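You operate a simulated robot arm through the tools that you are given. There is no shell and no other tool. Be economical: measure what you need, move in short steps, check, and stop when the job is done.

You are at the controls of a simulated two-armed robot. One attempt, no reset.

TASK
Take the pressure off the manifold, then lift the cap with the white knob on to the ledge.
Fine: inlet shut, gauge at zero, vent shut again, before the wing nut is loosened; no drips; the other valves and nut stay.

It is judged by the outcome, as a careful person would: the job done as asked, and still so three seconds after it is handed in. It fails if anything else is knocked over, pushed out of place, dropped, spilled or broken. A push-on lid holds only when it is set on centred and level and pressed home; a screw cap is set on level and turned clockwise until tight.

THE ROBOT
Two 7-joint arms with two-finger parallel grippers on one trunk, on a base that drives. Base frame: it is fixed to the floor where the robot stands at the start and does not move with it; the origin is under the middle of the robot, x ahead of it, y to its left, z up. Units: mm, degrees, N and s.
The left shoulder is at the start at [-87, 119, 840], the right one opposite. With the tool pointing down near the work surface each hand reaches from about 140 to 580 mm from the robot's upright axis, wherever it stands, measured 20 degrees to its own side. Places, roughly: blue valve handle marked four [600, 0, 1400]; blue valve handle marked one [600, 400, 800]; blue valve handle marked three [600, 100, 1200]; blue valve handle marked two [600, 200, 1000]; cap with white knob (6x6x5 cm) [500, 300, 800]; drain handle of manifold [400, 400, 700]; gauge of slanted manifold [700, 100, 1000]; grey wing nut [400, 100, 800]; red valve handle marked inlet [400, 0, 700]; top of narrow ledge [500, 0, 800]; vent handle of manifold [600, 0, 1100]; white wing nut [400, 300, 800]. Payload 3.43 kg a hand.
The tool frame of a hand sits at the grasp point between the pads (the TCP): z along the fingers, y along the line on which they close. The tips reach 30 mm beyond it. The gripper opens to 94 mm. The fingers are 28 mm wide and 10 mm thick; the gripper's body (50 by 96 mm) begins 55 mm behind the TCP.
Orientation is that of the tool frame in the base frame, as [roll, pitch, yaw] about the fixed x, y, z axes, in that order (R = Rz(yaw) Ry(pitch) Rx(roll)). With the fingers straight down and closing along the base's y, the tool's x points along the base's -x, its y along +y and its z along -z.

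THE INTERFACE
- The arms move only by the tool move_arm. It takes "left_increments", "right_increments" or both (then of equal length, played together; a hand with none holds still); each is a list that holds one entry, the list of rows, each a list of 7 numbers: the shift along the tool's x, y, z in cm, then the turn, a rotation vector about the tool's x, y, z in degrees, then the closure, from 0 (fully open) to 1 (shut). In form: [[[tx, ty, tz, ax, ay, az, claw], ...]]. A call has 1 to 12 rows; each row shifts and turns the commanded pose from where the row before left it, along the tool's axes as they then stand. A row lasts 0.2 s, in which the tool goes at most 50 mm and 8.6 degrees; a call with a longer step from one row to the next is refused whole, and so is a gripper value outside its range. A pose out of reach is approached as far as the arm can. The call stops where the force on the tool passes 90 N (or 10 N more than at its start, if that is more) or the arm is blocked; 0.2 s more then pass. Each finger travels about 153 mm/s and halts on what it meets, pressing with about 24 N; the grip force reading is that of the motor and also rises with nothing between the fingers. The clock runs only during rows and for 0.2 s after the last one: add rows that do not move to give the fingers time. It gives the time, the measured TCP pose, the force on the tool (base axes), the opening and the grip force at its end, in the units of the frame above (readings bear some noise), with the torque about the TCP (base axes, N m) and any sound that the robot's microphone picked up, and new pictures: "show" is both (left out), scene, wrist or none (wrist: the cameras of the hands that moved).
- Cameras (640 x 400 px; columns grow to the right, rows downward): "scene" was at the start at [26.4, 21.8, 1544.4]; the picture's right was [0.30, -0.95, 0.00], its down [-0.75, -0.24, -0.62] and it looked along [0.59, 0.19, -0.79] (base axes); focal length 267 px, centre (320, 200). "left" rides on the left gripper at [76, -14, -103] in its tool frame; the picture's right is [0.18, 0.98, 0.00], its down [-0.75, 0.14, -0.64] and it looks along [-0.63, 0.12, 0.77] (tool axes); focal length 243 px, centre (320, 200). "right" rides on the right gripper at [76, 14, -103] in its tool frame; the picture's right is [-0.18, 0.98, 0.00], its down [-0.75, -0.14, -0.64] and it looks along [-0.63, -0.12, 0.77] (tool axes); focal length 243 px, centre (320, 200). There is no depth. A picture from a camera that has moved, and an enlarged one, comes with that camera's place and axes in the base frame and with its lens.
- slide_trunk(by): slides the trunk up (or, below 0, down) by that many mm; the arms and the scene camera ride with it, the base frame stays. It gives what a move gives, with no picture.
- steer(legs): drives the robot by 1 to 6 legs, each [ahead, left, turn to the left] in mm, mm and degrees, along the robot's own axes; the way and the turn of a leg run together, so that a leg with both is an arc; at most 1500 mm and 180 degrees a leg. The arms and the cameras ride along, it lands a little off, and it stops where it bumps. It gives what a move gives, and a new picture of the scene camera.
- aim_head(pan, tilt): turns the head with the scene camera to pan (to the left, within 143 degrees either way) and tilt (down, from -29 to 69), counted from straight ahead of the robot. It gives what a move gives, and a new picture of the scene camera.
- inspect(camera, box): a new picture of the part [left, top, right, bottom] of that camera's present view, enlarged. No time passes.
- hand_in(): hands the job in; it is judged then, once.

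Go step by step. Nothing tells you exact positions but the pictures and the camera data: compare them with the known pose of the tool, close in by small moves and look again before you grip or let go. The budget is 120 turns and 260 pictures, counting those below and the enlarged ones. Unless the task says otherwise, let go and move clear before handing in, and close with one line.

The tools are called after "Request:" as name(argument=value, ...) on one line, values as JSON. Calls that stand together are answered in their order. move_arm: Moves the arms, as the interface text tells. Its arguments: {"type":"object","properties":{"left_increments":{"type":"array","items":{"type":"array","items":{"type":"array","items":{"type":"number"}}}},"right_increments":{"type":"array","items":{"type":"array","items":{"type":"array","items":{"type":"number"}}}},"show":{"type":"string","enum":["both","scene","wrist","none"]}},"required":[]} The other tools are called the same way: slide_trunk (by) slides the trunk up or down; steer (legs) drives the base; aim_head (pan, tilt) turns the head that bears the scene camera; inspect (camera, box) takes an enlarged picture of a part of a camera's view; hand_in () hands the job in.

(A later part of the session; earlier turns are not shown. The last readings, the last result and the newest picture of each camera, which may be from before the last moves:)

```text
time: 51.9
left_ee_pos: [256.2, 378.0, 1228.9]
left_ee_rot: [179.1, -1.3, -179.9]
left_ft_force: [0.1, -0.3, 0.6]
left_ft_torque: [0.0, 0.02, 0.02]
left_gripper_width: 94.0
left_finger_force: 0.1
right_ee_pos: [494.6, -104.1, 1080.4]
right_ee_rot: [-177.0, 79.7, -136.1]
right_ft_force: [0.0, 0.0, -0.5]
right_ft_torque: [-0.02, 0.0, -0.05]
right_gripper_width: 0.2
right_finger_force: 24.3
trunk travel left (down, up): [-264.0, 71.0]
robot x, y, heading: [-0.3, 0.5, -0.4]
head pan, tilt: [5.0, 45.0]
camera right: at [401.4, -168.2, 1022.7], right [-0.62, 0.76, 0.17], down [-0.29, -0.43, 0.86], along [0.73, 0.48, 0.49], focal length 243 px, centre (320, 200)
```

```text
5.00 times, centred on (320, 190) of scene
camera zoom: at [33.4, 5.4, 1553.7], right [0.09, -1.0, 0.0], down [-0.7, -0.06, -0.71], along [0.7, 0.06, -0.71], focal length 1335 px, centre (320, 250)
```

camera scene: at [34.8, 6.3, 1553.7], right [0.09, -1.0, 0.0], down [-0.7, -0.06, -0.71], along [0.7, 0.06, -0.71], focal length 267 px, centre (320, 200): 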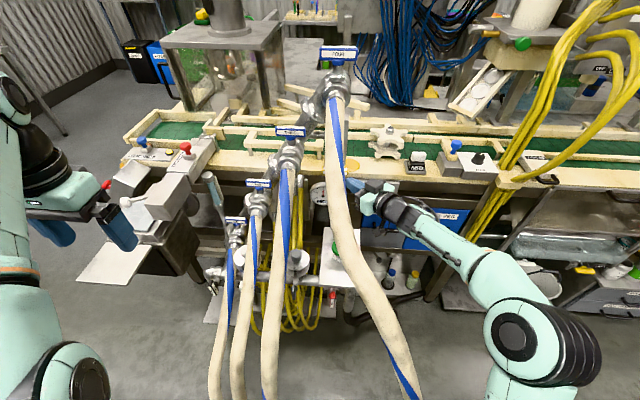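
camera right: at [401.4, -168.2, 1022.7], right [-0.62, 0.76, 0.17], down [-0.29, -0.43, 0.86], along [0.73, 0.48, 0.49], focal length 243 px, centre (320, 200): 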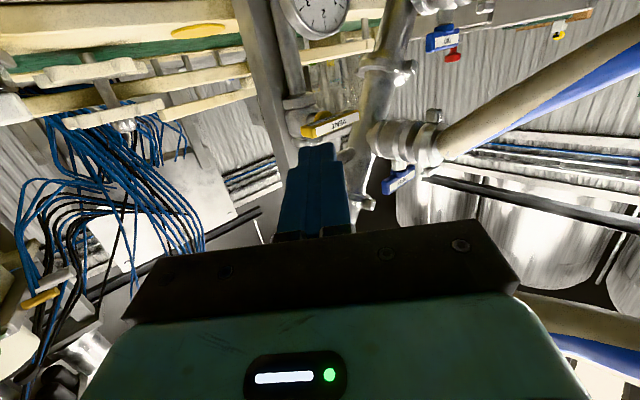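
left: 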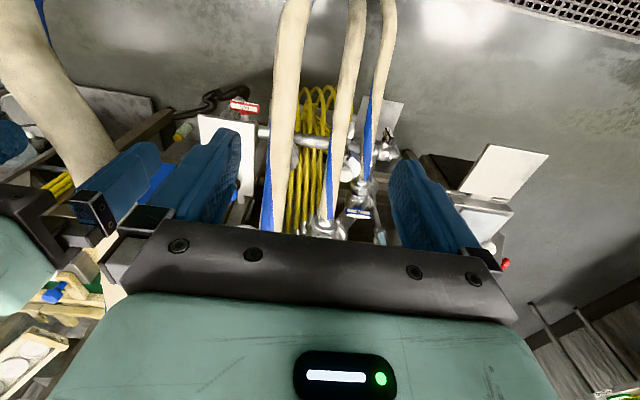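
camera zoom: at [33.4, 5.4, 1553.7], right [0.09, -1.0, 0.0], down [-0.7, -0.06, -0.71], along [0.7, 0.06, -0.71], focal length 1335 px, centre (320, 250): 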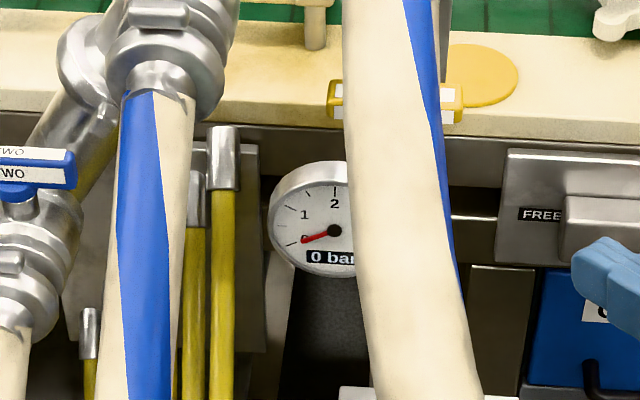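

The vent is level again, and the gauge stays at 0. Next is the white nut, near (413, 288, 765). I'll retract the right arm and look at the white cap from both cameras.

Request:
move_arm(right_increments=[[[0, -1, -3.9, 0, 0, 0, 1], [0, -2, -3.9, 0, 0, 0, 1], [0, -3, -3, 0, 0, 0, 1], [0, -3, -2, 0, 0, 0, 1]]], show="none")

Request:
aim_head(pan=25, tilt=50)

Request:
inspect(camera="scene", box=[240, 170, 400, 270])

Request:
inspect(camera="left", box=[120, 50, 440, 250])

```text
time: 52.9
left_ee_pos: [256.9, 377.3, 1229.6]
left_ee_rot: [179.1, -1.5, -179.9]
left_ft_force: [0.2, -0.4, 0.2]
left_ft_torque: [-0.01, 0.02, 0.02]
left_gripper_width: 94.1
left_finger_force: 0.0
right_ee_pos: [460.5, -253.9, 1104.2]
right_ee_rot: [-177.4, 79.7, -136.3]
right_ft_force: [-0.2, -0.6, 0.4]
right_ft_torque: [-0.02, 0.0, 0.02]
right_gripper_width: 0.0
right_finger_force: 24.1
trunk travel left (down, up): [-264.0, 71.0]
robot x, y, heading: [0.8, -1.8, -0.1]
head pan, tilt: [5.0, 45.0]
```

```text
time: 53.7
left_ee_pos: [256.6, 378.0, 1230.4]
left_ee_rot: [179.2, -1.4, -179.9]
left_ft_force: [0.3, 0.5, -0.5]
left_ft_torque: [0.0, 0.01, 0.0]
left_gripper_width: 94.1
left_finger_force: 0.1
right_ee_pos: [458.8, -255.8, 1103.1]
right_ee_rot: [-177.1, 79.7, -136.3]
right_ft_force: [0.8, 0.4, -0.4]
right_ft_torque: [0.03, 0.01, -0.03]
right_gripper_width: 0.2
right_finger_force: 24.1
trunk travel left (down, up): [-264.0, 71.0]
robot x, y, heading: [-0.3, 1.5, 0.2]
head pan, tilt: [25.0, 50.0]
camera scene: at [23.0, 31.2, 1546.8], right [0.42, -0.91, 0.0], down [-0.69, -0.32, -0.64], along [0.58, 0.27, -0.77], focal length 267 px, centre (320, 200)
```

scene: 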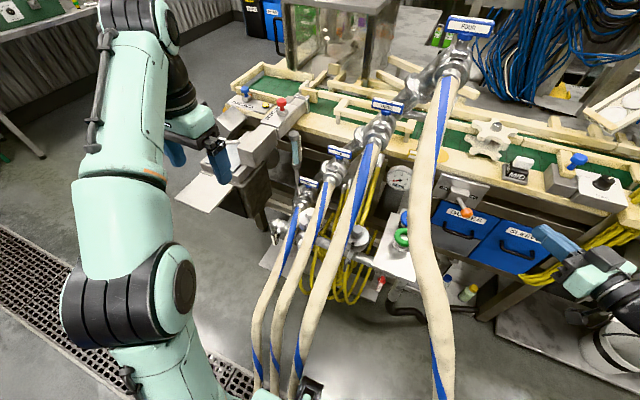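

```text
4.00 times, centred on (320, 220) of scene
camera zoom: at [23.0, 31.2, 1546.8], right [0.42, -0.91, 0.0], down [-0.69, -0.32, -0.64], along [0.58, 0.27, -0.77], focal length 1068 px, centre (320, 120)
```

zoom: 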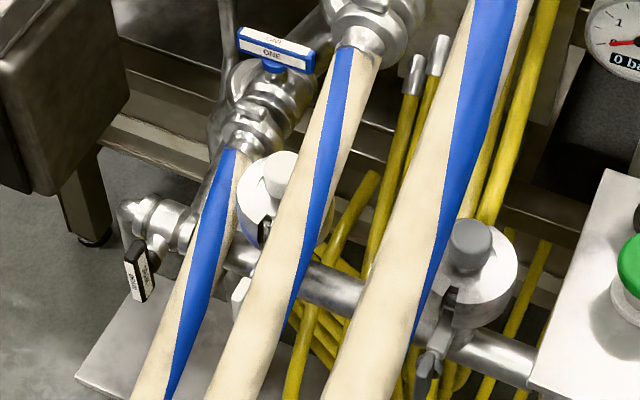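

```text
2.00 times, centred on (280, 150) of left
camera zoom: at [182.7, 360.7, 1333.6], right [-0.19, 0.98, 0.02], down [0.77, 0.13, 0.63], along [0.61, 0.13, -0.78], focal length 485 px, centre (400, 300)
```

zoom: 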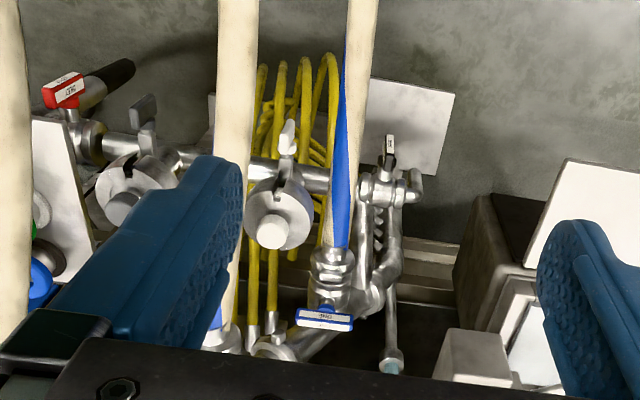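

The white nut is at about (407, 282, 776) and the knob top near (483, 280, 858), between hose one (lower left) and hose two (right, above). I'll back up so the left hand can point forward, and lower the left hand to look.

Request:
steer(legs=[[-120, 0, 0]])

Request:
move_arm(left_increments=[[[-2, 1, 4, 0, 0, 0, 0], [-2, 1, 4, 0, 0, 0, 0], [-2, 0, 4, 0, -8, 0, 0], [-2, 0, 4, 0, -8, 0, 0], [0, 0, 4, 0, -8, 0, 0], [0, 0, 4, 0, -8, 0, 0]]])

```text
time: 54.9
left_ee_pos: [136.9, 378.1, 1229.7]
left_ee_rot: [179.1, -1.4, -179.8]
left_ft_force: [-1.2, 0.7, 0.1]
left_ft_torque: [-0.03, -0.01, -0.01]
left_gripper_width: 94.0
left_finger_force: 0.2
right_ee_pos: [342.1, -254.2, 1103.6]
right_ee_rot: [-177.1, 79.7, -136.1]
right_ft_force: [-0.5, -0.1, -0.3]
right_ft_torque: [-0.01, 0.01, -0.03]
right_gripper_width: 0.2
right_finger_force: 23.9
trunk travel left (down, up): [-264.0, 71.0]
robot x, y, heading: [-120.9, 5.0, -0.1]
head pan, tilt: [25.0, 50.0]
camera scene: at [-95.6, 31.4, 1546.8], right [0.42, -0.91, 0.0], down [-0.69, -0.32, -0.64], along [0.58, 0.27, -0.77], focal length 267 px, centre (320, 200)
```

scene: 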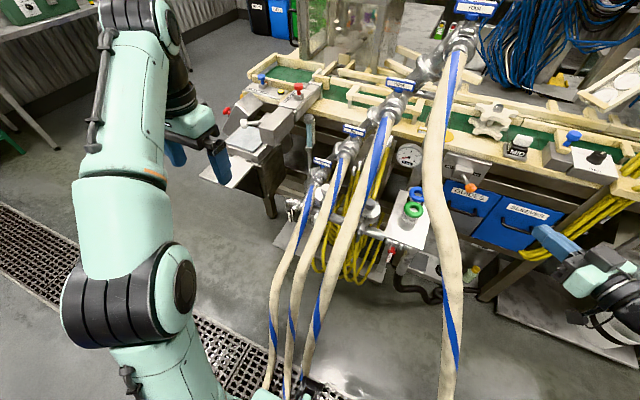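

```text
time: 56.3
left_ee_pos: [245.2, 400.9, 994.6]
left_ee_rot: [179.1, 30.5, 179.7]
left_ft_force: [0.8, 0.6, 0.4]
left_ft_torque: [-0.01, 0.02, -0.02]
left_gripper_width: 94.1
left_finger_force: 0.0
right_ee_pos: [342.0, -253.3, 1104.6]
right_ee_rot: [-177.0, 79.8, -135.9]
right_ft_force: [0.8, 0.6, 0.2]
right_ft_torque: [-0.04, -0.01, 0.0]
right_gripper_width: 0.2
right_finger_force: 24.4
trunk travel left (down, up): [-264.0, 71.0]
robot x, y, heading: [-117.8, 0.9, -0.0]
head pan, tilt: [25.0, 50.0]
camera scene: at [-94.9, 32.5, 1546.7], right [0.42, -0.91, 0.0], down [-0.69, -0.32, -0.64], along [0.58, 0.27, -0.77], focal length 267 px, centre (320, 200)
camera left: at [128.1, 386.0, 1043.3], right [-0.16, 0.98, -0.08], down [0.32, 0.13, 0.94], along [0.93, 0.13, -0.34], focal length 243 px, centre (320, 200)
```

scene: 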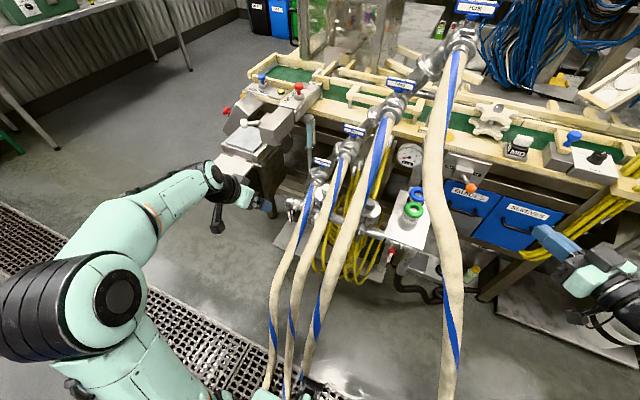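
left: 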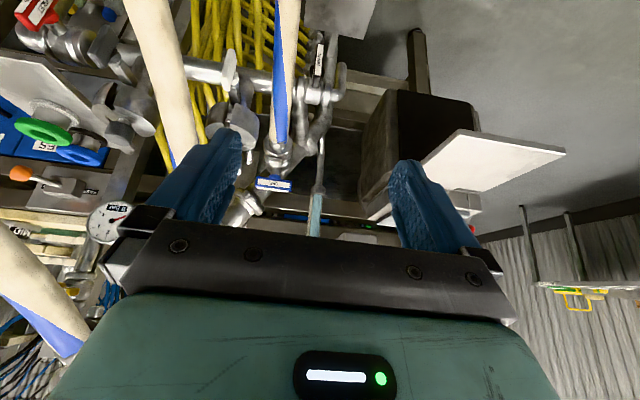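

Good view from the left. I'll zoom in on the nut and cap.

Request:
inspect(camera="left", box=[150, 20, 310, 120])

```text
4.00 times, centred on (230, 70) of left
camera zoom: at [128.1, 386.0, 1043.3], right [-0.16, 0.98, -0.08], down [0.32, 0.13, 0.94], along [0.93, 0.13, -0.34], focal length 970 px, centre (680, 720)
```

zoom: 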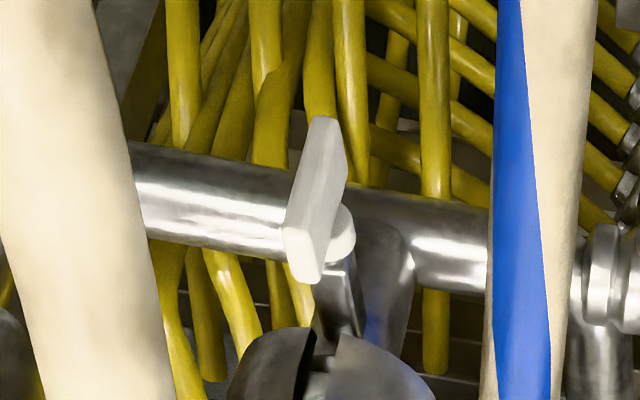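

The white nut is a roughly 65 mm wing plate standing upright, centred near (405, 281, 767), with its bolt along x. I'll point the closed left fingers forward-down with a slight yaw and use the tip as a crank on the wings.

Request:
move_arm(left_increments=[[[0, 0, 0, 0, -8.2, 0, 0.5], [0, 0, 0, 0, -8.2, 0, 1], [0, 0, 0, 0, -8.2, 0, 1], [0, 0, 0, 5.5, 0, 3.8, 1], [0, 0, 0, 5.5, 0, 3.8, 1], [0, 0, 0, 5.5, 0, 3.8, 1]]])

```text
time: 57.7
left_ee_pos: [245.1, 401.1, 995.7]
left_ee_rot: [178.8, 54.9, 158.9]
left_ft_force: [-0.4, -0.1, -0.5]
left_ft_torque: [-0.03, 0.02, 0.02]
left_gripper_width: 0.0
left_finger_force: 23.6
right_ee_pos: [342.8, -254.2, 1103.8]
right_ee_rot: [-177.1, 79.8, -136.1]
right_ft_force: [-0.5, -0.7, -0.1]
right_ft_torque: [-0.02, 0.0, 0.04]
right_gripper_width: 0.0
right_finger_force: 24.0
trunk travel left (down, up): [-264.0, 71.0]
robot x, y, heading: [-121.8, 3.9, 0.0]
head pan, tilt: [25.0, 50.0]
camera scene: at [-94.9, 31.8, 1546.7], right [0.42, -0.91, 0.0], down [-0.69, -0.32, -0.64], along [0.58, 0.27, -0.77], focal length 267 px, centre (320, 200)
camera left: at [120.1, 431.2, 991.7], right [0.24, 0.96, -0.14], down [-0.04, 0.15, 0.99], along [0.97, -0.23, 0.08], focal length 243 px, centre (320, 200)
```

scene: 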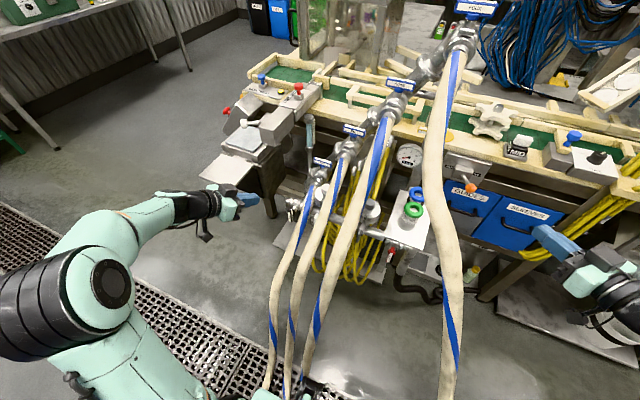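
left: 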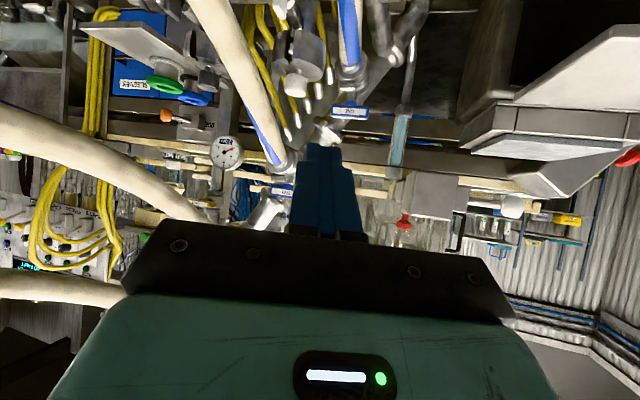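

Moving to a spot just left and in front of the nut.

Request:
move_arm(left_increments=[[[1.91, -0.32, 3.86, 0, 0, 0, 1], [1.91, -0.32, 3.86, 0, 0, 0, 1], [1.91, -0.32, 3.86, 0, 0, 0, 1], [1.91, -0.32, 3.86, 0, 0, 0, 1], [1.91, -0.32, 3.86, 0, 0, 0, 1]]])

Request:
inspect(camera="left", box=[160, 40, 400, 190])

Request:
inspect(camera="scene", box=[240, 150, 400, 250])

```text
time: 58.9
left_ee_pos: [338.1, 353.6, 805.6]
left_ee_rot: [178.6, 55.0, 159.0]
left_ft_force: [0.1, 0.2, -0.7]
left_ft_torque: [0.03, 0.06, 0.04]
left_gripper_width: 0.0
left_finger_force: 24.0
right_ee_pos: [343.2, -253.7, 1104.4]
right_ee_rot: [-177.1, 79.8, -136.1]
right_ft_force: [-0.4, -0.3, 0.9]
right_ft_torque: [0.04, 0.04, 0.0]
right_gripper_width: 0.0
right_finger_force: 24.0
trunk travel left (down, up): [-264.0, 71.0]
robot x, y, heading: [-118.7, -1.2, -0.3]
head pan, tilt: [25.0, 50.0]
camera scene: at [-94.4, 31.7, 1546.8], right [0.42, -0.91, 0.0], down [-0.69, -0.32, -0.64], along [0.58, 0.27, -0.77], focal length 267 px, centre (320, 200)
camera left: at [212.8, 382.3, 801.4], right [0.24, 0.96, -0.14], down [-0.04, 0.15, 0.99], along [0.97, -0.23, 0.08], focal length 243 px, centre (320, 200)
```

scene: 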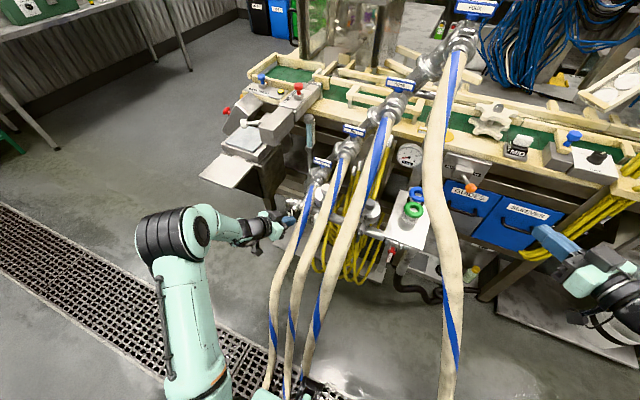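
left: 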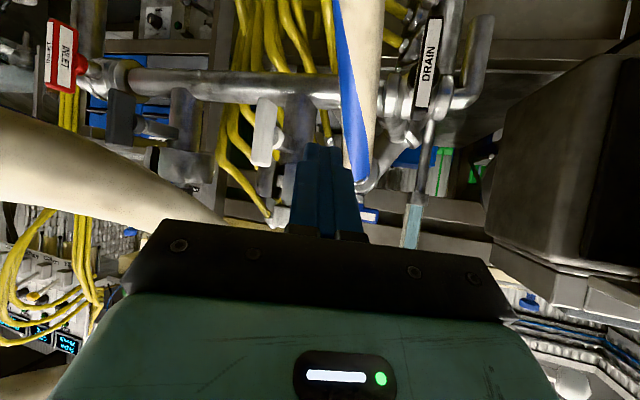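

```text
2.67 times, centred on (280, 115) of left
camera zoom: at [212.8, 382.3, 801.4], right [0.24, 0.96, -0.14], down [-0.04, 0.15, 0.99], along [0.97, -0.23, 0.08], focal length 647 px, centre (427, 427)
```

zoom: 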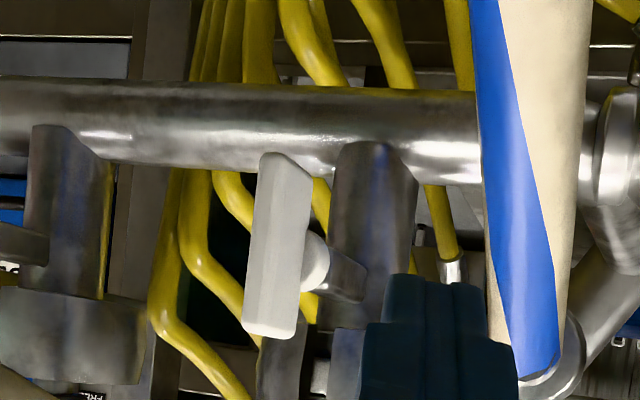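

```text
4.00 times, centred on (320, 200) of scene
camera zoom: at [-94.4, 31.7, 1546.8], right [0.42, -0.91, 0.0], down [-0.69, -0.32, -0.64], along [0.58, 0.27, -0.77], focal length 1068 px, centre (320, 200)
```

zoom: 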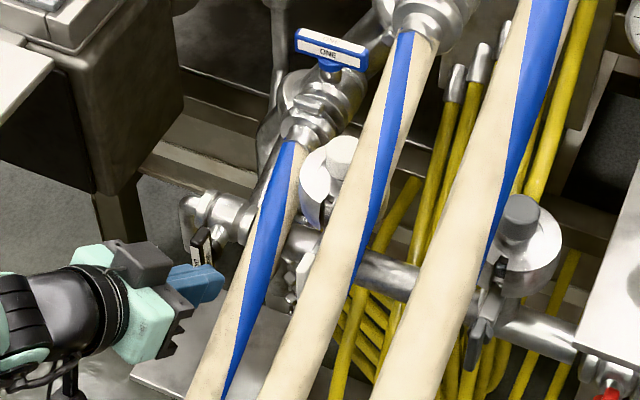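

The nut plate is centred at (399, 283, 768), spanning z 740–795. I'll put the tip left of its lower wing and push right, which is counter-clockwise.

Request:
move_arm(left_increments=[[[0.35, -1.16, 3.04, 0, 0, 0, 1], [0.35, -1.16, 3.04, 0, 0, 0, 1], [-0.17, -0.75, 0.22, 0, 0, 0, 1]]], show="none")

Request:
inspect(camera="left", box=[200, 60, 440, 210])

```text
time: 59.7
left_ee_pos: [373.0, 308.3, 764.6]
left_ee_rot: [178.6, 54.9, 158.9]
left_ft_force: [0.3, -0.3, -0.1]
left_ft_torque: [-0.04, 0.03, -0.04]
left_gripper_width: 0.1
left_finger_force: 24.3
right_ee_pos: [341.7, -254.7, 1104.2]
right_ee_rot: [-177.0, 79.7, -136.1]
right_ft_force: [0.2, -0.8, -1.1]
right_ft_torque: [0.0, 0.0, -0.02]
right_gripper_width: 0.3
right_finger_force: 24.1
trunk travel left (down, up): [-264.0, 71.0]
robot x, y, heading: [-121.1, -3.7, 0.0]
head pan, tilt: [25.0, 50.0]
```

```text
2.67 times, centred on (320, 135) of left
camera zoom: at [247.7, 337.9, 761.1], right [0.24, 0.96, -0.14], down [-0.04, 0.15, 0.99], along [0.97, -0.23, 0.08], focal length 647 px, centre (320, 373)
```

zoom: 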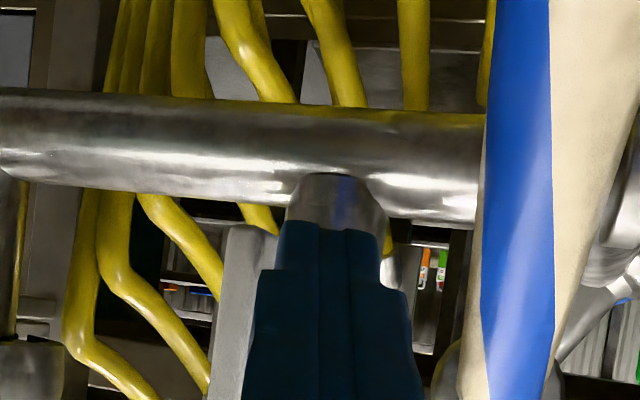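

The tip is against the lower wing. Cranking now.

Request:
move_arm(left_increments=[[[0.22, -1.23, 0.7, 0, 0, 0, 1], [-0.45, -1.31, 0.27, 0, 0, 0, 1]]], show="none")

Request:
inspect(camera="left", box=[200, 60, 440, 210])

```text
time: 60.3
left_ee_pos: [372.3, 280.8, 760.3]
left_ee_rot: [178.7, 54.8, 159.0]
left_ft_force: [-2.1, 1.5, -2.1]
left_ft_torque: [0.0, 0.03, 0.03]
left_gripper_width: 0.0
left_finger_force: 23.9
right_ee_pos: [342.6, -254.5, 1104.9]
right_ee_rot: [-177.1, 79.7, -136.0]
right_ft_force: [-0.3, 0.3, 0.0]
right_ft_torque: [-0.01, -0.01, 0.0]
right_gripper_width: 0.0
right_finger_force: 24.0
trunk travel left (down, up): [-264.0, 71.0]
robot x, y, heading: [-120.1, 1.3, 0.0]
head pan, tilt: [25.0, 50.0]
```

```text
2.67 times, centred on (320, 135) of left
camera zoom: at [247.0, 310.9, 757.0], right [0.24, 0.96, -0.14], down [-0.04, 0.15, 0.99], along [0.97, -0.23, 0.08], focal length 647 px, centre (320, 373)
```

zoom: 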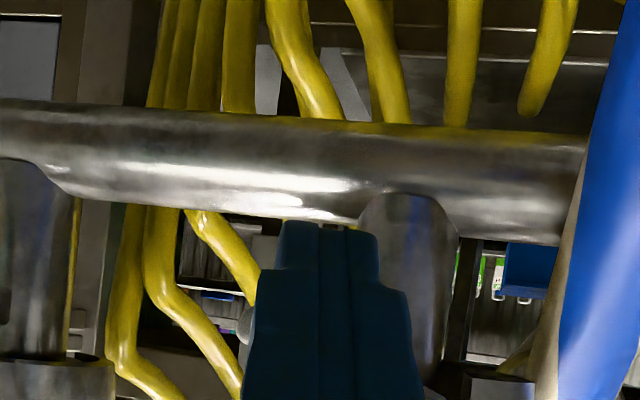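

I'll continue the crank around the right side.

Request:
move_arm(left_increments=[[[-0.88, -1.02, -0.16, 0, 0, 0, 1], [-1.19, -0.55, -0.58, 0, 0, 0, 1], [-1.1, 0.2, -0.86, 0, 0, 0, 1]]], show="none")

Request:
inspect(camera="left", box=[200, 60, 440, 210])

Request:
inspect(camera="scene", box=[260, 160, 360, 240])

```text
time: 61.3
left_ee_pos: [359.5, 267.2, 779.8]
left_ee_rot: [179.2, 51.8, 159.9]
left_ft_force: [-0.5, -0.5, 0.4]
left_ft_torque: [0.03, 0.01, -0.01]
left_gripper_width: 0.0
left_finger_force: 23.2
right_ee_pos: [338.8, -255.4, 1106.5]
right_ee_rot: [-176.6, 79.9, -135.7]
right_ft_force: [-0.2, -0.3, 0.2]
right_ft_torque: [-0.02, 0.02, -0.02]
right_gripper_width: 0.2
right_finger_force: 24.3
trunk travel left (down, up): [-264.0, 71.0]
robot x, y, heading: [-120.6, 1.4, 0.1]
head pan, tilt: [25.0, 50.0]
stopped in row 3 (left hand): the force on the tool passed its limit at 92 N (the readings are from after the stop); the commanded pose is now the measured one
```

```text
2.67 times, centred on (320, 135) of left
camera zoom: at [234.1, 296.4, 782.7], right [0.22, 0.97, -0.14], down [0.01, 0.14, 0.99], along [0.98, -0.22, 0.02], focal length 647 px, centre (320, 373)
```

zoom: 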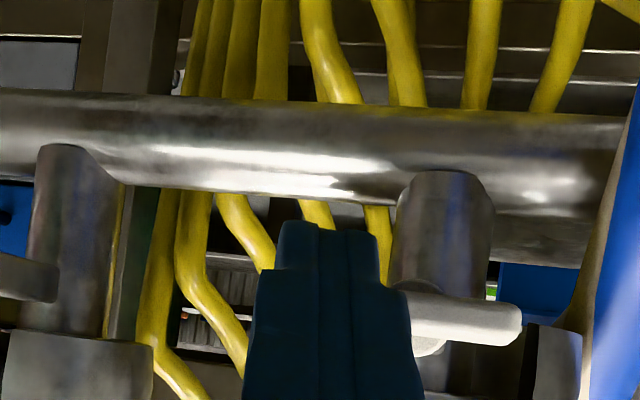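

```text
5.00 times, centred on (310, 200) of scene
camera zoom: at [-99.0, 29.2, 1547.8], right [0.42, -0.91, 0.0], down [-0.69, -0.32, -0.65], along [0.58, 0.27, -0.76], focal length 1335 px, centre (370, 200)
```

zoom: 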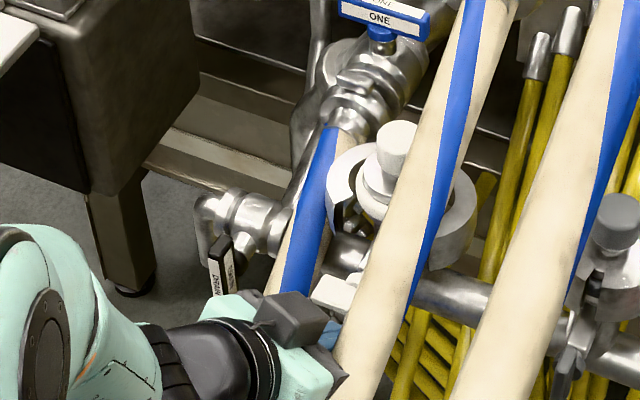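

The wing plate turned 90° and is now horizontal, then my tip jammed and was pushed off. I'll go around to the top left and press the left wing down to see whether it turns further.

Request:
move_arm(left_increments=[[[0.65, -0.6, -1.65, 0, 0, 0, 1], [-2.64, 0.47, -2.29, 0, 0, 0, 1], [0.85, 3.77, -1.03, 0, 0, 0, 1], [-1.58, 1.0, 2.35, 0, 0, 0, 1]]], show="none")

Request:
inspect(camera="left", box=[200, 40, 440, 190])

```text
time: 62.3
left_ee_pos: [374.0, 312.7, 813.9]
left_ee_rot: [179.6, 51.5, 160.2]
left_ft_force: [0.6, -0.4, 0.1]
left_ft_torque: [0.01, 0.03, -0.01]
left_gripper_width: 0.0
left_finger_force: 24.4
right_ee_pos: [342.1, -254.7, 1104.2]
right_ee_rot: [-177.3, 79.6, -136.4]
right_ft_force: [0.2, 0.3, 0.0]
right_ft_torque: [-0.01, 0.03, 0.01]
right_gripper_width: 0.0
right_finger_force: 24.5
trunk travel left (down, up): [-264.0, 71.0]
robot x, y, heading: [-117.3, -2.8, 0.0]
head pan, tilt: [25.0, 50.0]
```

```text
2.67 times, centred on (320, 115) of left
camera zoom: at [248.2, 341.7, 818.1], right [0.22, 0.97, -0.14], down [0.01, 0.14, 0.99], along [0.98, -0.22, 0.02], focal length 647 px, centre (320, 427)
```

zoom: 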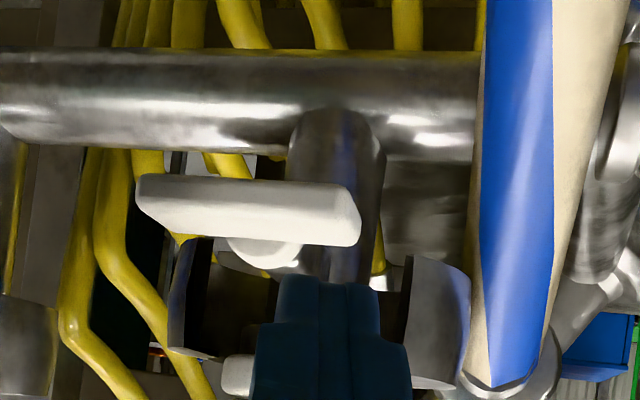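

The plate is horizontal, and the ring around the cap seems to have sprung open. I'll rise for a clearer look.

Request:
move_arm(left_increments=[[[-1.55, -0.43, -3.5, 0, 0, 0, 1], [-1.55, -0.43, -3.5, 0, 0, 0, 1], [-1.55, -0.43, -3.5, 0, 5, 0, 1], [-1.55, -0.43, -3.5, 0, 8, 0, 1], [0, 0, 0, 0, 8, 0, 1]]], show="wrist")

Request:
inspect(camera="left", box=[180, 40, 380, 165])

Request:
inspect(camera="scene", box=[290, 170, 390, 232])

```text
time: 63.5
left_ee_pos: [303.1, 320.4, 950.5]
left_ee_rot: [179.6, 30.6, 160.4]
left_ft_force: [0.5, 0.2, -0.4]
left_ft_torque: [0.01, 0.02, -0.02]
left_gripper_width: 0.0
left_finger_force: 24.5
right_ee_pos: [343.3, -254.5, 1102.6]
right_ee_rot: [-177.2, 79.6, -136.2]
right_ft_force: [-0.6, -0.3, -0.3]
right_ft_torque: [0.04, -0.04, 0.02]
right_gripper_width: 0.2
right_finger_force: 24.1
trunk travel left (down, up): [-264.0, 71.0]
robot x, y, heading: [-120.3, -2.4, 0.1]
head pan, tilt: [25.0, 50.0]
camera left: at [187.6, 344.0, 1000.6], right [0.18, 0.98, -0.09], down [0.35, 0.02, 0.94], along [0.92, -0.2, -0.34], focal length 243 px, centre (320, 200)
```

left: 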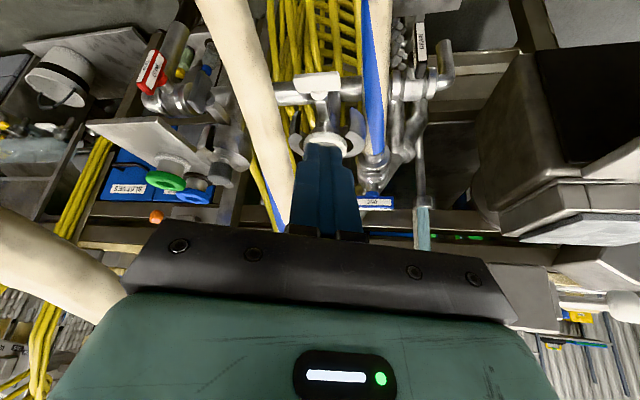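

```text
3.20 times, centred on (280, 102) of left
camera zoom: at [187.6, 344.0, 1000.6], right [0.18, 0.98, -0.09], down [0.35, 0.02, 0.94], along [0.92, -0.2, -0.34], focal length 776 px, centre (448, 512)
```

zoom: 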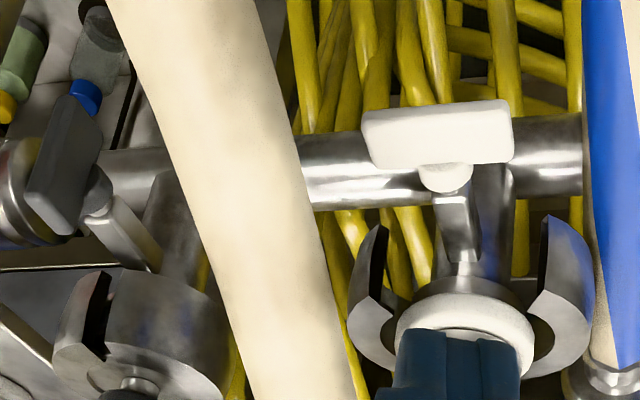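

```text
6.40 times, centred on (340, 201) of scene
camera zoom: at [-94.0, 31.4, 1546.7], right [0.42, -0.91, 0.0], down [-0.69, -0.32, -0.64], along [0.58, 0.27, -0.77], focal length 1709 px, centre (192, 194)
```

zoom: 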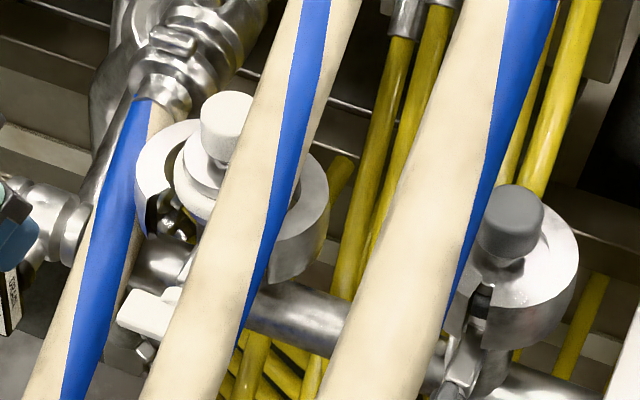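

The clamp has opened fully, so the nut is loosened and the cap is free. I'll reorient the left hand so the fingers close fore and aft on the knob, leaning in from the left to stay off hose two.

Request:
move_arm(left_increments=[[[0, 0, -1, 0, 0, 8.45, 1], [0, 0, -1, 0, 0, 8.45, 1], [0, 0, -1, 0, 0, 8.45, 1], [0, 0, 0, 0, 0, 8.45, 1], [0, 0, 0, 0, 0, 8.45, 1], [0, 0, 0, 0, 0, 8.45, 1], [0, 0, 0, 0, 0, 8.45, 1], [0, 0, 0, 0, 0, 8.45, 1], [0, 0, 0, 7.5, 0, 0, 0.8], [0, 0, 0, 7.5, 0, 0, 0.5], [0, 0, 0, 0, -5.8, 0, 0.45], [0, 0, 0, 0, -5.8, 0, 0.45]]])

Request:
inspect(camera="left", box=[160, 0, 480, 200])

```text
time: 66.1
left_ee_pos: [288.5, 325.3, 976.7]
left_ee_rot: [165.5, 22.2, 87.1]
left_ft_force: [-0.1, -0.2, 0.0]
left_ft_torque: [0.02, 0.02, -0.02]
left_gripper_width: 51.8
left_finger_force: 0.0
right_ee_pos: [342.8, -254.2, 1103.8]
right_ee_rot: [-177.0, 79.8, -136.3]
right_ft_force: [-0.2, -0.7, 0.0]
right_ft_torque: [-0.04, 0.0, 0.02]
right_gripper_width: 0.0
right_finger_force: 23.9
trunk travel left (down, up): [-264.0, 71.0]
robot x, y, heading: [-121.1, 1.4, 0.3]
head pan, tilt: [25.0, 50.0]
camera scene: at [-94.7, 31.8, 1546.7], right [0.42, -0.91, 0.0], down [-0.69, -0.32, -0.64], along [0.58, 0.27, -0.77], focal length 267 px, centre (320, 200)
camera left: at [254.6, 432.4, 1035.9], right [0.96, 0.21, 0.16], down [-0.05, -0.45, 0.89], along [0.26, -0.87, -0.42], focal length 243 px, centre (320, 200)
```

scene: 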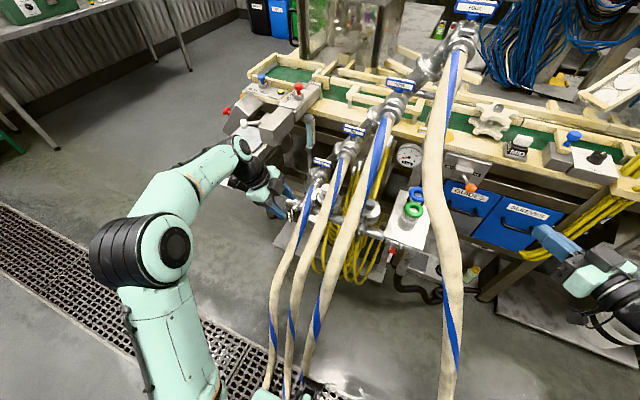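
left: 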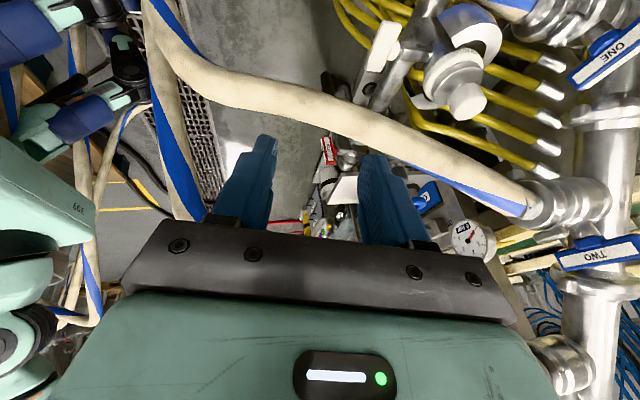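

```text
2.00 times, centred on (320, 100) of left
camera zoom: at [254.6, 432.4, 1035.9], right [0.96, 0.21, 0.16], down [-0.05, -0.45, 0.89], along [0.26, -0.87, -0.42], focal length 485 px, centre (320, 400)
```

zoom: 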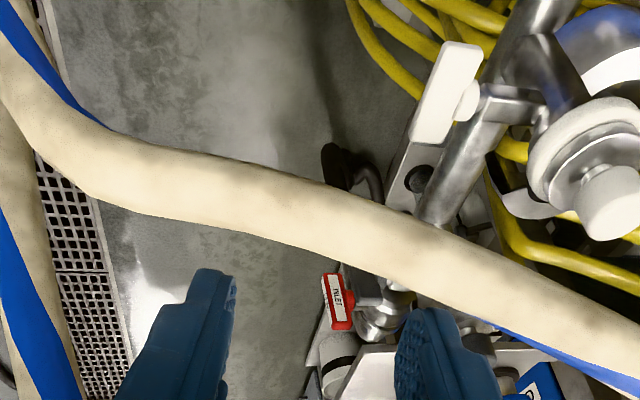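

The knob is confirmed at (483, 281, 853) and hose two is out of the line of approach. Moving in above the knob.

Request:
move_arm(left_increments=[[[0.34, 3.14, 2.16, 0, 0, 0, 0.45], [0.34, 3.14, 2.16, 0, 0, 0, 0.45], [0.34, 3.14, 2.16, 0, 0, 0, 0.45], [0.34, 3.14, 2.16, 0, 0, 0, 0.45], [0.34, 3.14, 2.16, 0, 0, 0, 0.45]]])

Request:
inspect(camera="left", box=[200, 50, 440, 200])

Request:
inspect(camera="scene", box=[260, 150, 388, 230])

```text
time: 67.3
left_ee_pos: [445.4, 291.9, 913.3]
left_ee_rot: [165.6, 22.1, 87.1]
left_ft_force: [0.8, 0.2, 0.6]
left_ft_torque: [0.02, 0.01, -0.01]
left_gripper_width: 51.8
left_finger_force: 0.0
left hand out of reach, approached as far as the arm can: row 5
right_ee_pos: [341.8, -254.9, 1103.5]
right_ee_rot: [-177.2, 79.8, -136.1]
right_ft_force: [-0.4, -0.5, -0.2]
right_ft_torque: [0.0, 0.02, 0.01]
right_gripper_width: 0.0
right_finger_force: 24.0
trunk travel left (down, up): [-264.0, 71.0]
robot x, y, heading: [-122.3, -0.5, -0.1]
head pan, tilt: [25.0, 50.0]
camera scene: at [-95.8, 30.7, 1546.8], right [0.42, -0.91, 0.0], down [-0.69, -0.32, -0.64], along [0.58, 0.27, -0.77], focal length 267 px, centre (320, 200)
camera left: at [411.5, 399.7, 973.6], right [0.96, 0.22, 0.16], down [-0.05, -0.45, 0.89], along [0.26, -0.87, -0.42], focal length 243 px, centre (320, 200)
```

scene: 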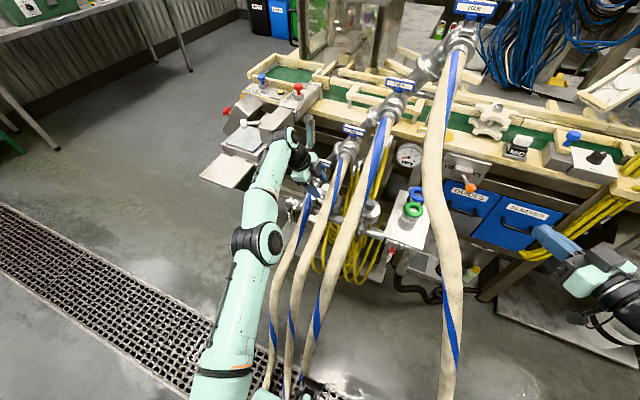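
left: 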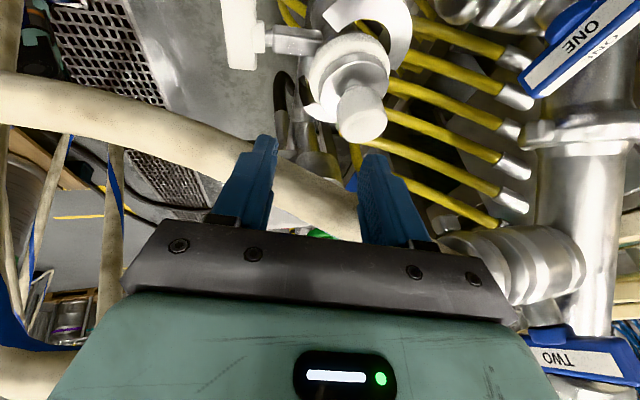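

```text
2.67 times, centred on (320, 125) of left
camera zoom: at [411.5, 399.7, 973.6], right [0.96, 0.22, 0.16], down [-0.05, -0.45, 0.89], along [0.26, -0.87, -0.42], focal length 647 px, centre (320, 400)
```

zoom: 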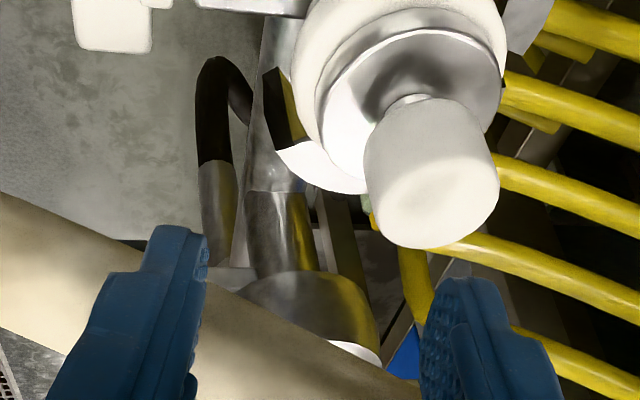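

```text
5.00 times, centred on (324, 190) of scene
camera zoom: at [-95.8, 30.7, 1546.8], right [0.42, -0.91, 0.0], down [-0.69, -0.32, -0.64], along [0.58, 0.27, -0.77], focal length 1335 px, centre (300, 250)
```

zoom: 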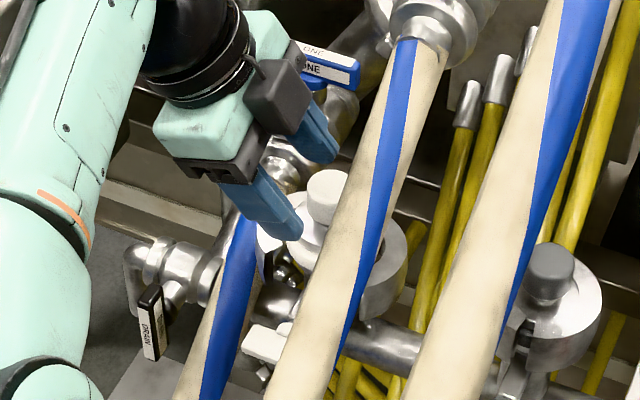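

The left arm is at full stretch. I'll pull the hand back, drive 100 mm forward, and resume.

Request:
move_arm(left_increments=[[[-0.1, -3.5, -0.83, 0, 0, 0, 0.45], [-0.1, -3.5, -0.83, 0, 0, 0, 0.45], [-0.1, -3.0, -0.83, 0, 0, 0, 0.45]]], show="none")

Request:
steer(legs=[[100, 0, 0]])

```text
time: 68.1
left_ee_pos: [342.6, 294.0, 914.3]
left_ee_rot: [165.4, 22.2, 87.2]
left_ft_force: [-1.4, 0.3, 0.5]
left_ft_torque: [0.0, 0.01, 0.03]
left_gripper_width: 51.5
left_finger_force: 0.0
right_ee_pos: [340.8, -254.0, 1104.0]
right_ee_rot: [-177.0, 79.6, -136.0]
right_ft_force: [-1.0, -0.4, 0.2]
right_ft_torque: [-0.01, 0.02, -0.01]
right_gripper_width: 0.2
right_finger_force: 23.8
trunk travel left (down, up): [-264.0, 71.0]
robot x, y, heading: [-119.5, 1.5, -0.1]
head pan, tilt: [25.0, 50.0]
```

```text
time: 69.2
left_ee_pos: [441.6, 294.4, 914.0]
left_ee_rot: [165.6, 22.1, 87.2]
left_ft_force: [0.3, 0.0, 0.1]
left_ft_torque: [0.0, 0.02, 0.01]
left_gripper_width: 51.7
left_finger_force: 0.0
right_ee_pos: [441.2, -253.7, 1102.8]
right_ee_rot: [-177.2, 79.7, -136.2]
right_ft_force: [-0.5, -0.3, -0.1]
right_ft_torque: [-0.03, 0.03, 0.03]
right_gripper_width: 0.0
right_finger_force: 24.0
trunk travel left (down, up): [-264.0, 71.0]
robot x, y, heading: [-17.0, 1.2, -0.1]
head pan, tilt: [25.0, 50.0]
camera scene: at [4.2, 31.5, 1546.7], right [0.42, -0.91, 0.0], down [-0.69, -0.32, -0.64], along [0.58, 0.27, -0.77], focal length 267 px, centre (320, 200)
```

scene: 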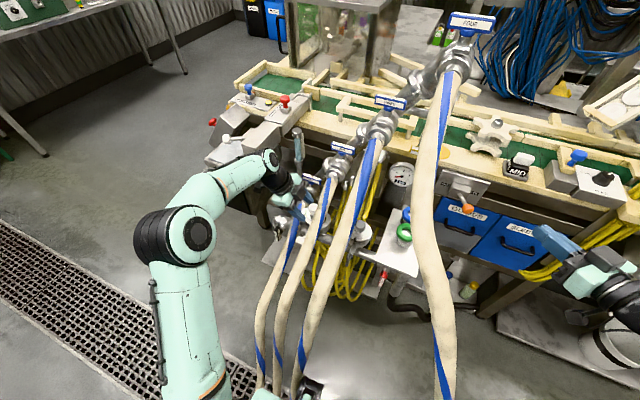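

Closing in on the knob.

Request:
move_arm(left_increments=[[[0.75, 1.46, 1.28, 0, 0, 0, 0.45], [0.75, 1.46, 1.28, 0, 0, 0, 0.45]]], show="none")

Request:
inspect(camera="left", box=[200, 80, 440, 230])

Request:
inspect(camera="scene", box=[260, 150, 388, 230])

```text
time: 69.8
left_ee_pos: [478.1, 300.3, 890.8]
left_ee_rot: [165.3, 22.1, 87.1]
left_ft_force: [-0.5, -0.2, 0.0]
left_ft_torque: [0.0, -0.02, 0.0]
left_gripper_width: 51.7
left_finger_force: 0.0
right_ee_pos: [441.1, -254.0, 1104.1]
right_ee_rot: [-177.1, 79.8, -136.2]
right_ft_force: [-0.2, -0.6, 0.9]
right_ft_torque: [0.01, 0.02, -0.02]
right_gripper_width: 0.1
right_finger_force: 23.9
trunk travel left (down, up): [-264.0, 71.0]
robot x, y, heading: [-20.9, 0.0, 0.0]
head pan, tilt: [25.0, 50.0]
```

```text
2.67 times, centred on (320, 155) of left
camera zoom: at [442.5, 407.5, 951.4], right [0.96, 0.22, 0.16], down [-0.05, -0.45, 0.89], along [0.26, -0.87, -0.42], focal length 647 px, centre (320, 320)
```

zoom: 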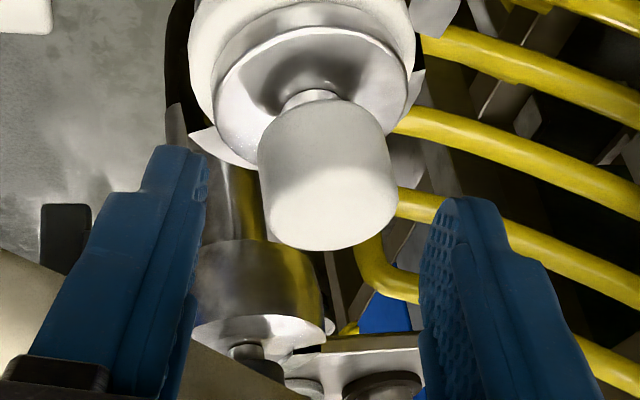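

```text
5.00 times, centred on (324, 190) of scene
camera zoom: at [4.3, 31.6, 1546.8], right [0.42, -0.91, 0.0], down [-0.69, -0.32, -0.64], along [0.58, 0.27, -0.77], focal length 1335 px, centre (300, 250)
```

zoom: 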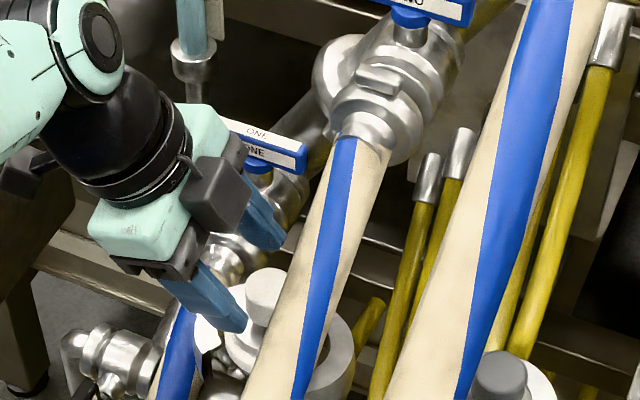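

The tips are lined up on the knob. I'll go forward 28 mm and close.

Request:
move_arm(left_increments=[[[0, 0, 1.4, 0, 0, 0, 0.45], [0, 0, 1.4, 0, 0, 0, 0.45], [0, 0, 0, 0, 0, 0, 0.45]]], show="none")

Request:
inspect(camera="left", box=[200, 80, 440, 230])

```text
time: 70.6
left_ee_pos: [482.2, 289.8, 867.8]
left_ee_rot: [165.5, 22.1, 87.2]
left_ft_force: [0.2, -0.3, -0.4]
left_ft_torque: [0.02, 0.01, 0.0]
left_gripper_width: 51.5
left_finger_force: 0.1
right_ee_pos: [441.8, -253.4, 1103.7]
right_ee_rot: [-177.1, 79.6, -136.1]
right_ft_force: [0.4, 0.2, -0.2]
right_ft_torque: [-0.01, -0.01, 0.0]
right_gripper_width: 0.0
right_finger_force: 23.6
trunk travel left (down, up): [-264.0, 71.0]
robot x, y, heading: [-20.8, -0.5, 0.2]
head pan, tilt: [25.0, 50.0]
```

```text
2.67 times, centred on (320, 155) of left
camera zoom: at [448.5, 397.0, 926.4], right [0.96, 0.22, 0.16], down [-0.05, -0.45, 0.89], along [0.26, -0.87, -0.42], focal length 647 px, centre (320, 320)
```

zoom: 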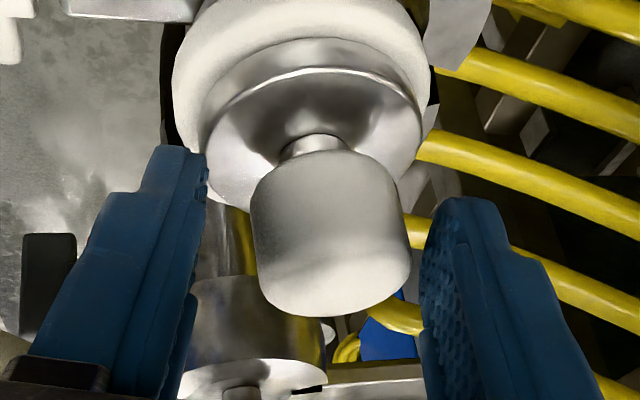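

Request:
move_arm(left_increments=[[[0, 0, 0, 0, 0, 0, 0.7], [0, 0, 0, 0, 0, 0, 1], [0, 0, 0, 0, 0, 0, 1], [0, 0, 0, 0, 0, 0, 1]]], show="none")

Request:
inspect(camera="left", box=[200, 80, 440, 230])

```text
time: 71.6
left_ee_pos: [482.1, 289.0, 867.5]
left_ee_rot: [165.3, 22.2, 87.1]
left_ft_force: [-4.4, -0.6, 7.6]
left_ft_torque: [-0.09, 0.38, -0.05]
left_gripper_width: 35.6
left_finger_force: 23.8
right_ee_pos: [441.1, -253.4, 1105.1]
right_ee_rot: [-177.0, 79.8, -136.1]
right_ft_force: [0.2, 1.1, -0.3]
right_ft_torque: [0.02, -0.05, 0.01]
right_gripper_width: 0.1
right_finger_force: 23.9
trunk travel left (down, up): [-264.0, 71.0]
robot x, y, heading: [-19.3, 1.9, 0.1]
head pan, tilt: [25.0, 50.0]
```

```text
2.67 times, centred on (320, 155) of left
camera zoom: at [448.0, 396.8, 927.4], right [0.96, 0.22, 0.16], down [-0.05, -0.45, 0.89], along [0.26, -0.87, -0.42], focal length 647 px, centre (320, 320)
```

zoom: 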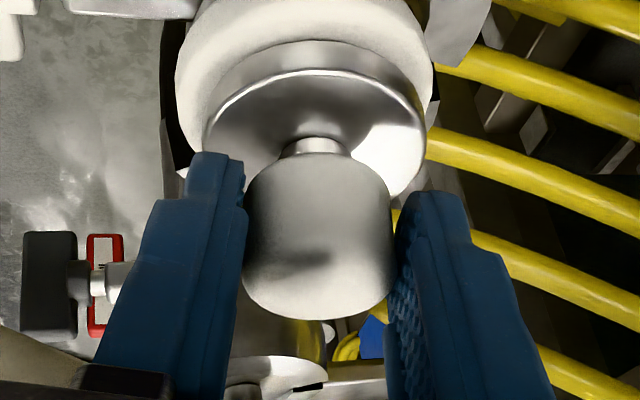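

The knob is gripped at 35.6 mm. I'll lift straight up slowly.

Request:
move_arm(left_increments=[[[-0.19, 0.12, -0.45, 0, 0, 0, 1], [-0.38, 0.23, -0.9, 0, 0, 0, 1], [-0.38, 0.23, -0.9, 0, 0, 0, 1], [-0.38, 0.23, -0.9, 0, 0, 0, 1]]], show="wrist")

Request:
inspect(camera="scene", box=[260, 150, 388, 230])

```text
time: 72.6
left_ee_pos: [482.2, 289.6, 903.1]
left_ee_rot: [165.4, 22.1, 87.3]
left_ft_force: [-1.1, 0.7, -1.5]
left_ft_torque: [0.04, 0.02, -0.04]
left_gripper_width: 33.0
left_finger_force: 23.6
right_ee_pos: [440.5, -255.0, 1104.9]
right_ee_rot: [-177.1, 79.7, -136.1]
right_ft_force: [-0.9, 0.7, 0.3]
right_ft_torque: [-0.01, 0.01, 0.0]
right_gripper_width: 0.1
right_finger_force: 23.8
trunk travel left (down, up): [-264.0, 71.0]
robot x, y, heading: [-18.6, -2.3, 0.1]
head pan, tilt: [25.0, 50.0]
camera left: at [448.6, 396.8, 962.4], right [0.96, 0.22, 0.16], down [-0.05, -0.45, 0.89], along [0.26, -0.87, -0.42], focal length 243 px, centre (320, 200)
```

left: 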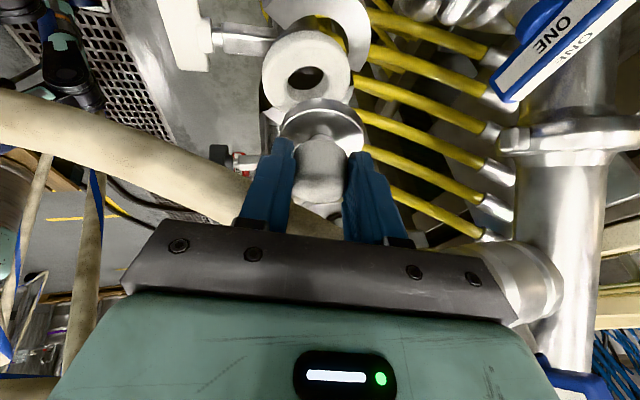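

```text
5.00 times, centred on (324, 190) of scene
camera zoom: at [3.6, 31.5, 1546.7], right [0.42, -0.91, 0.0], down [-0.69, -0.32, -0.64], along [0.58, 0.27, -0.77], focal length 1335 px, centre (300, 250)
```

zoom: 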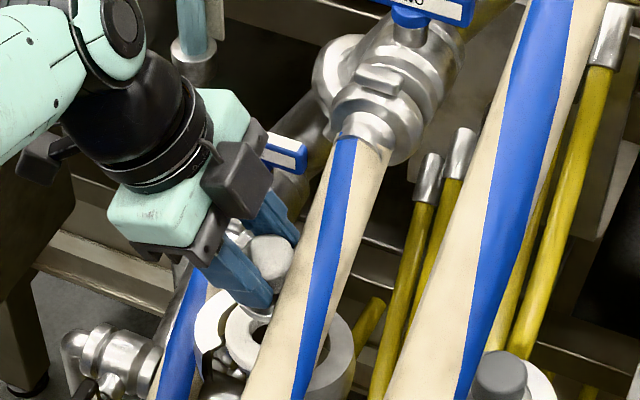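

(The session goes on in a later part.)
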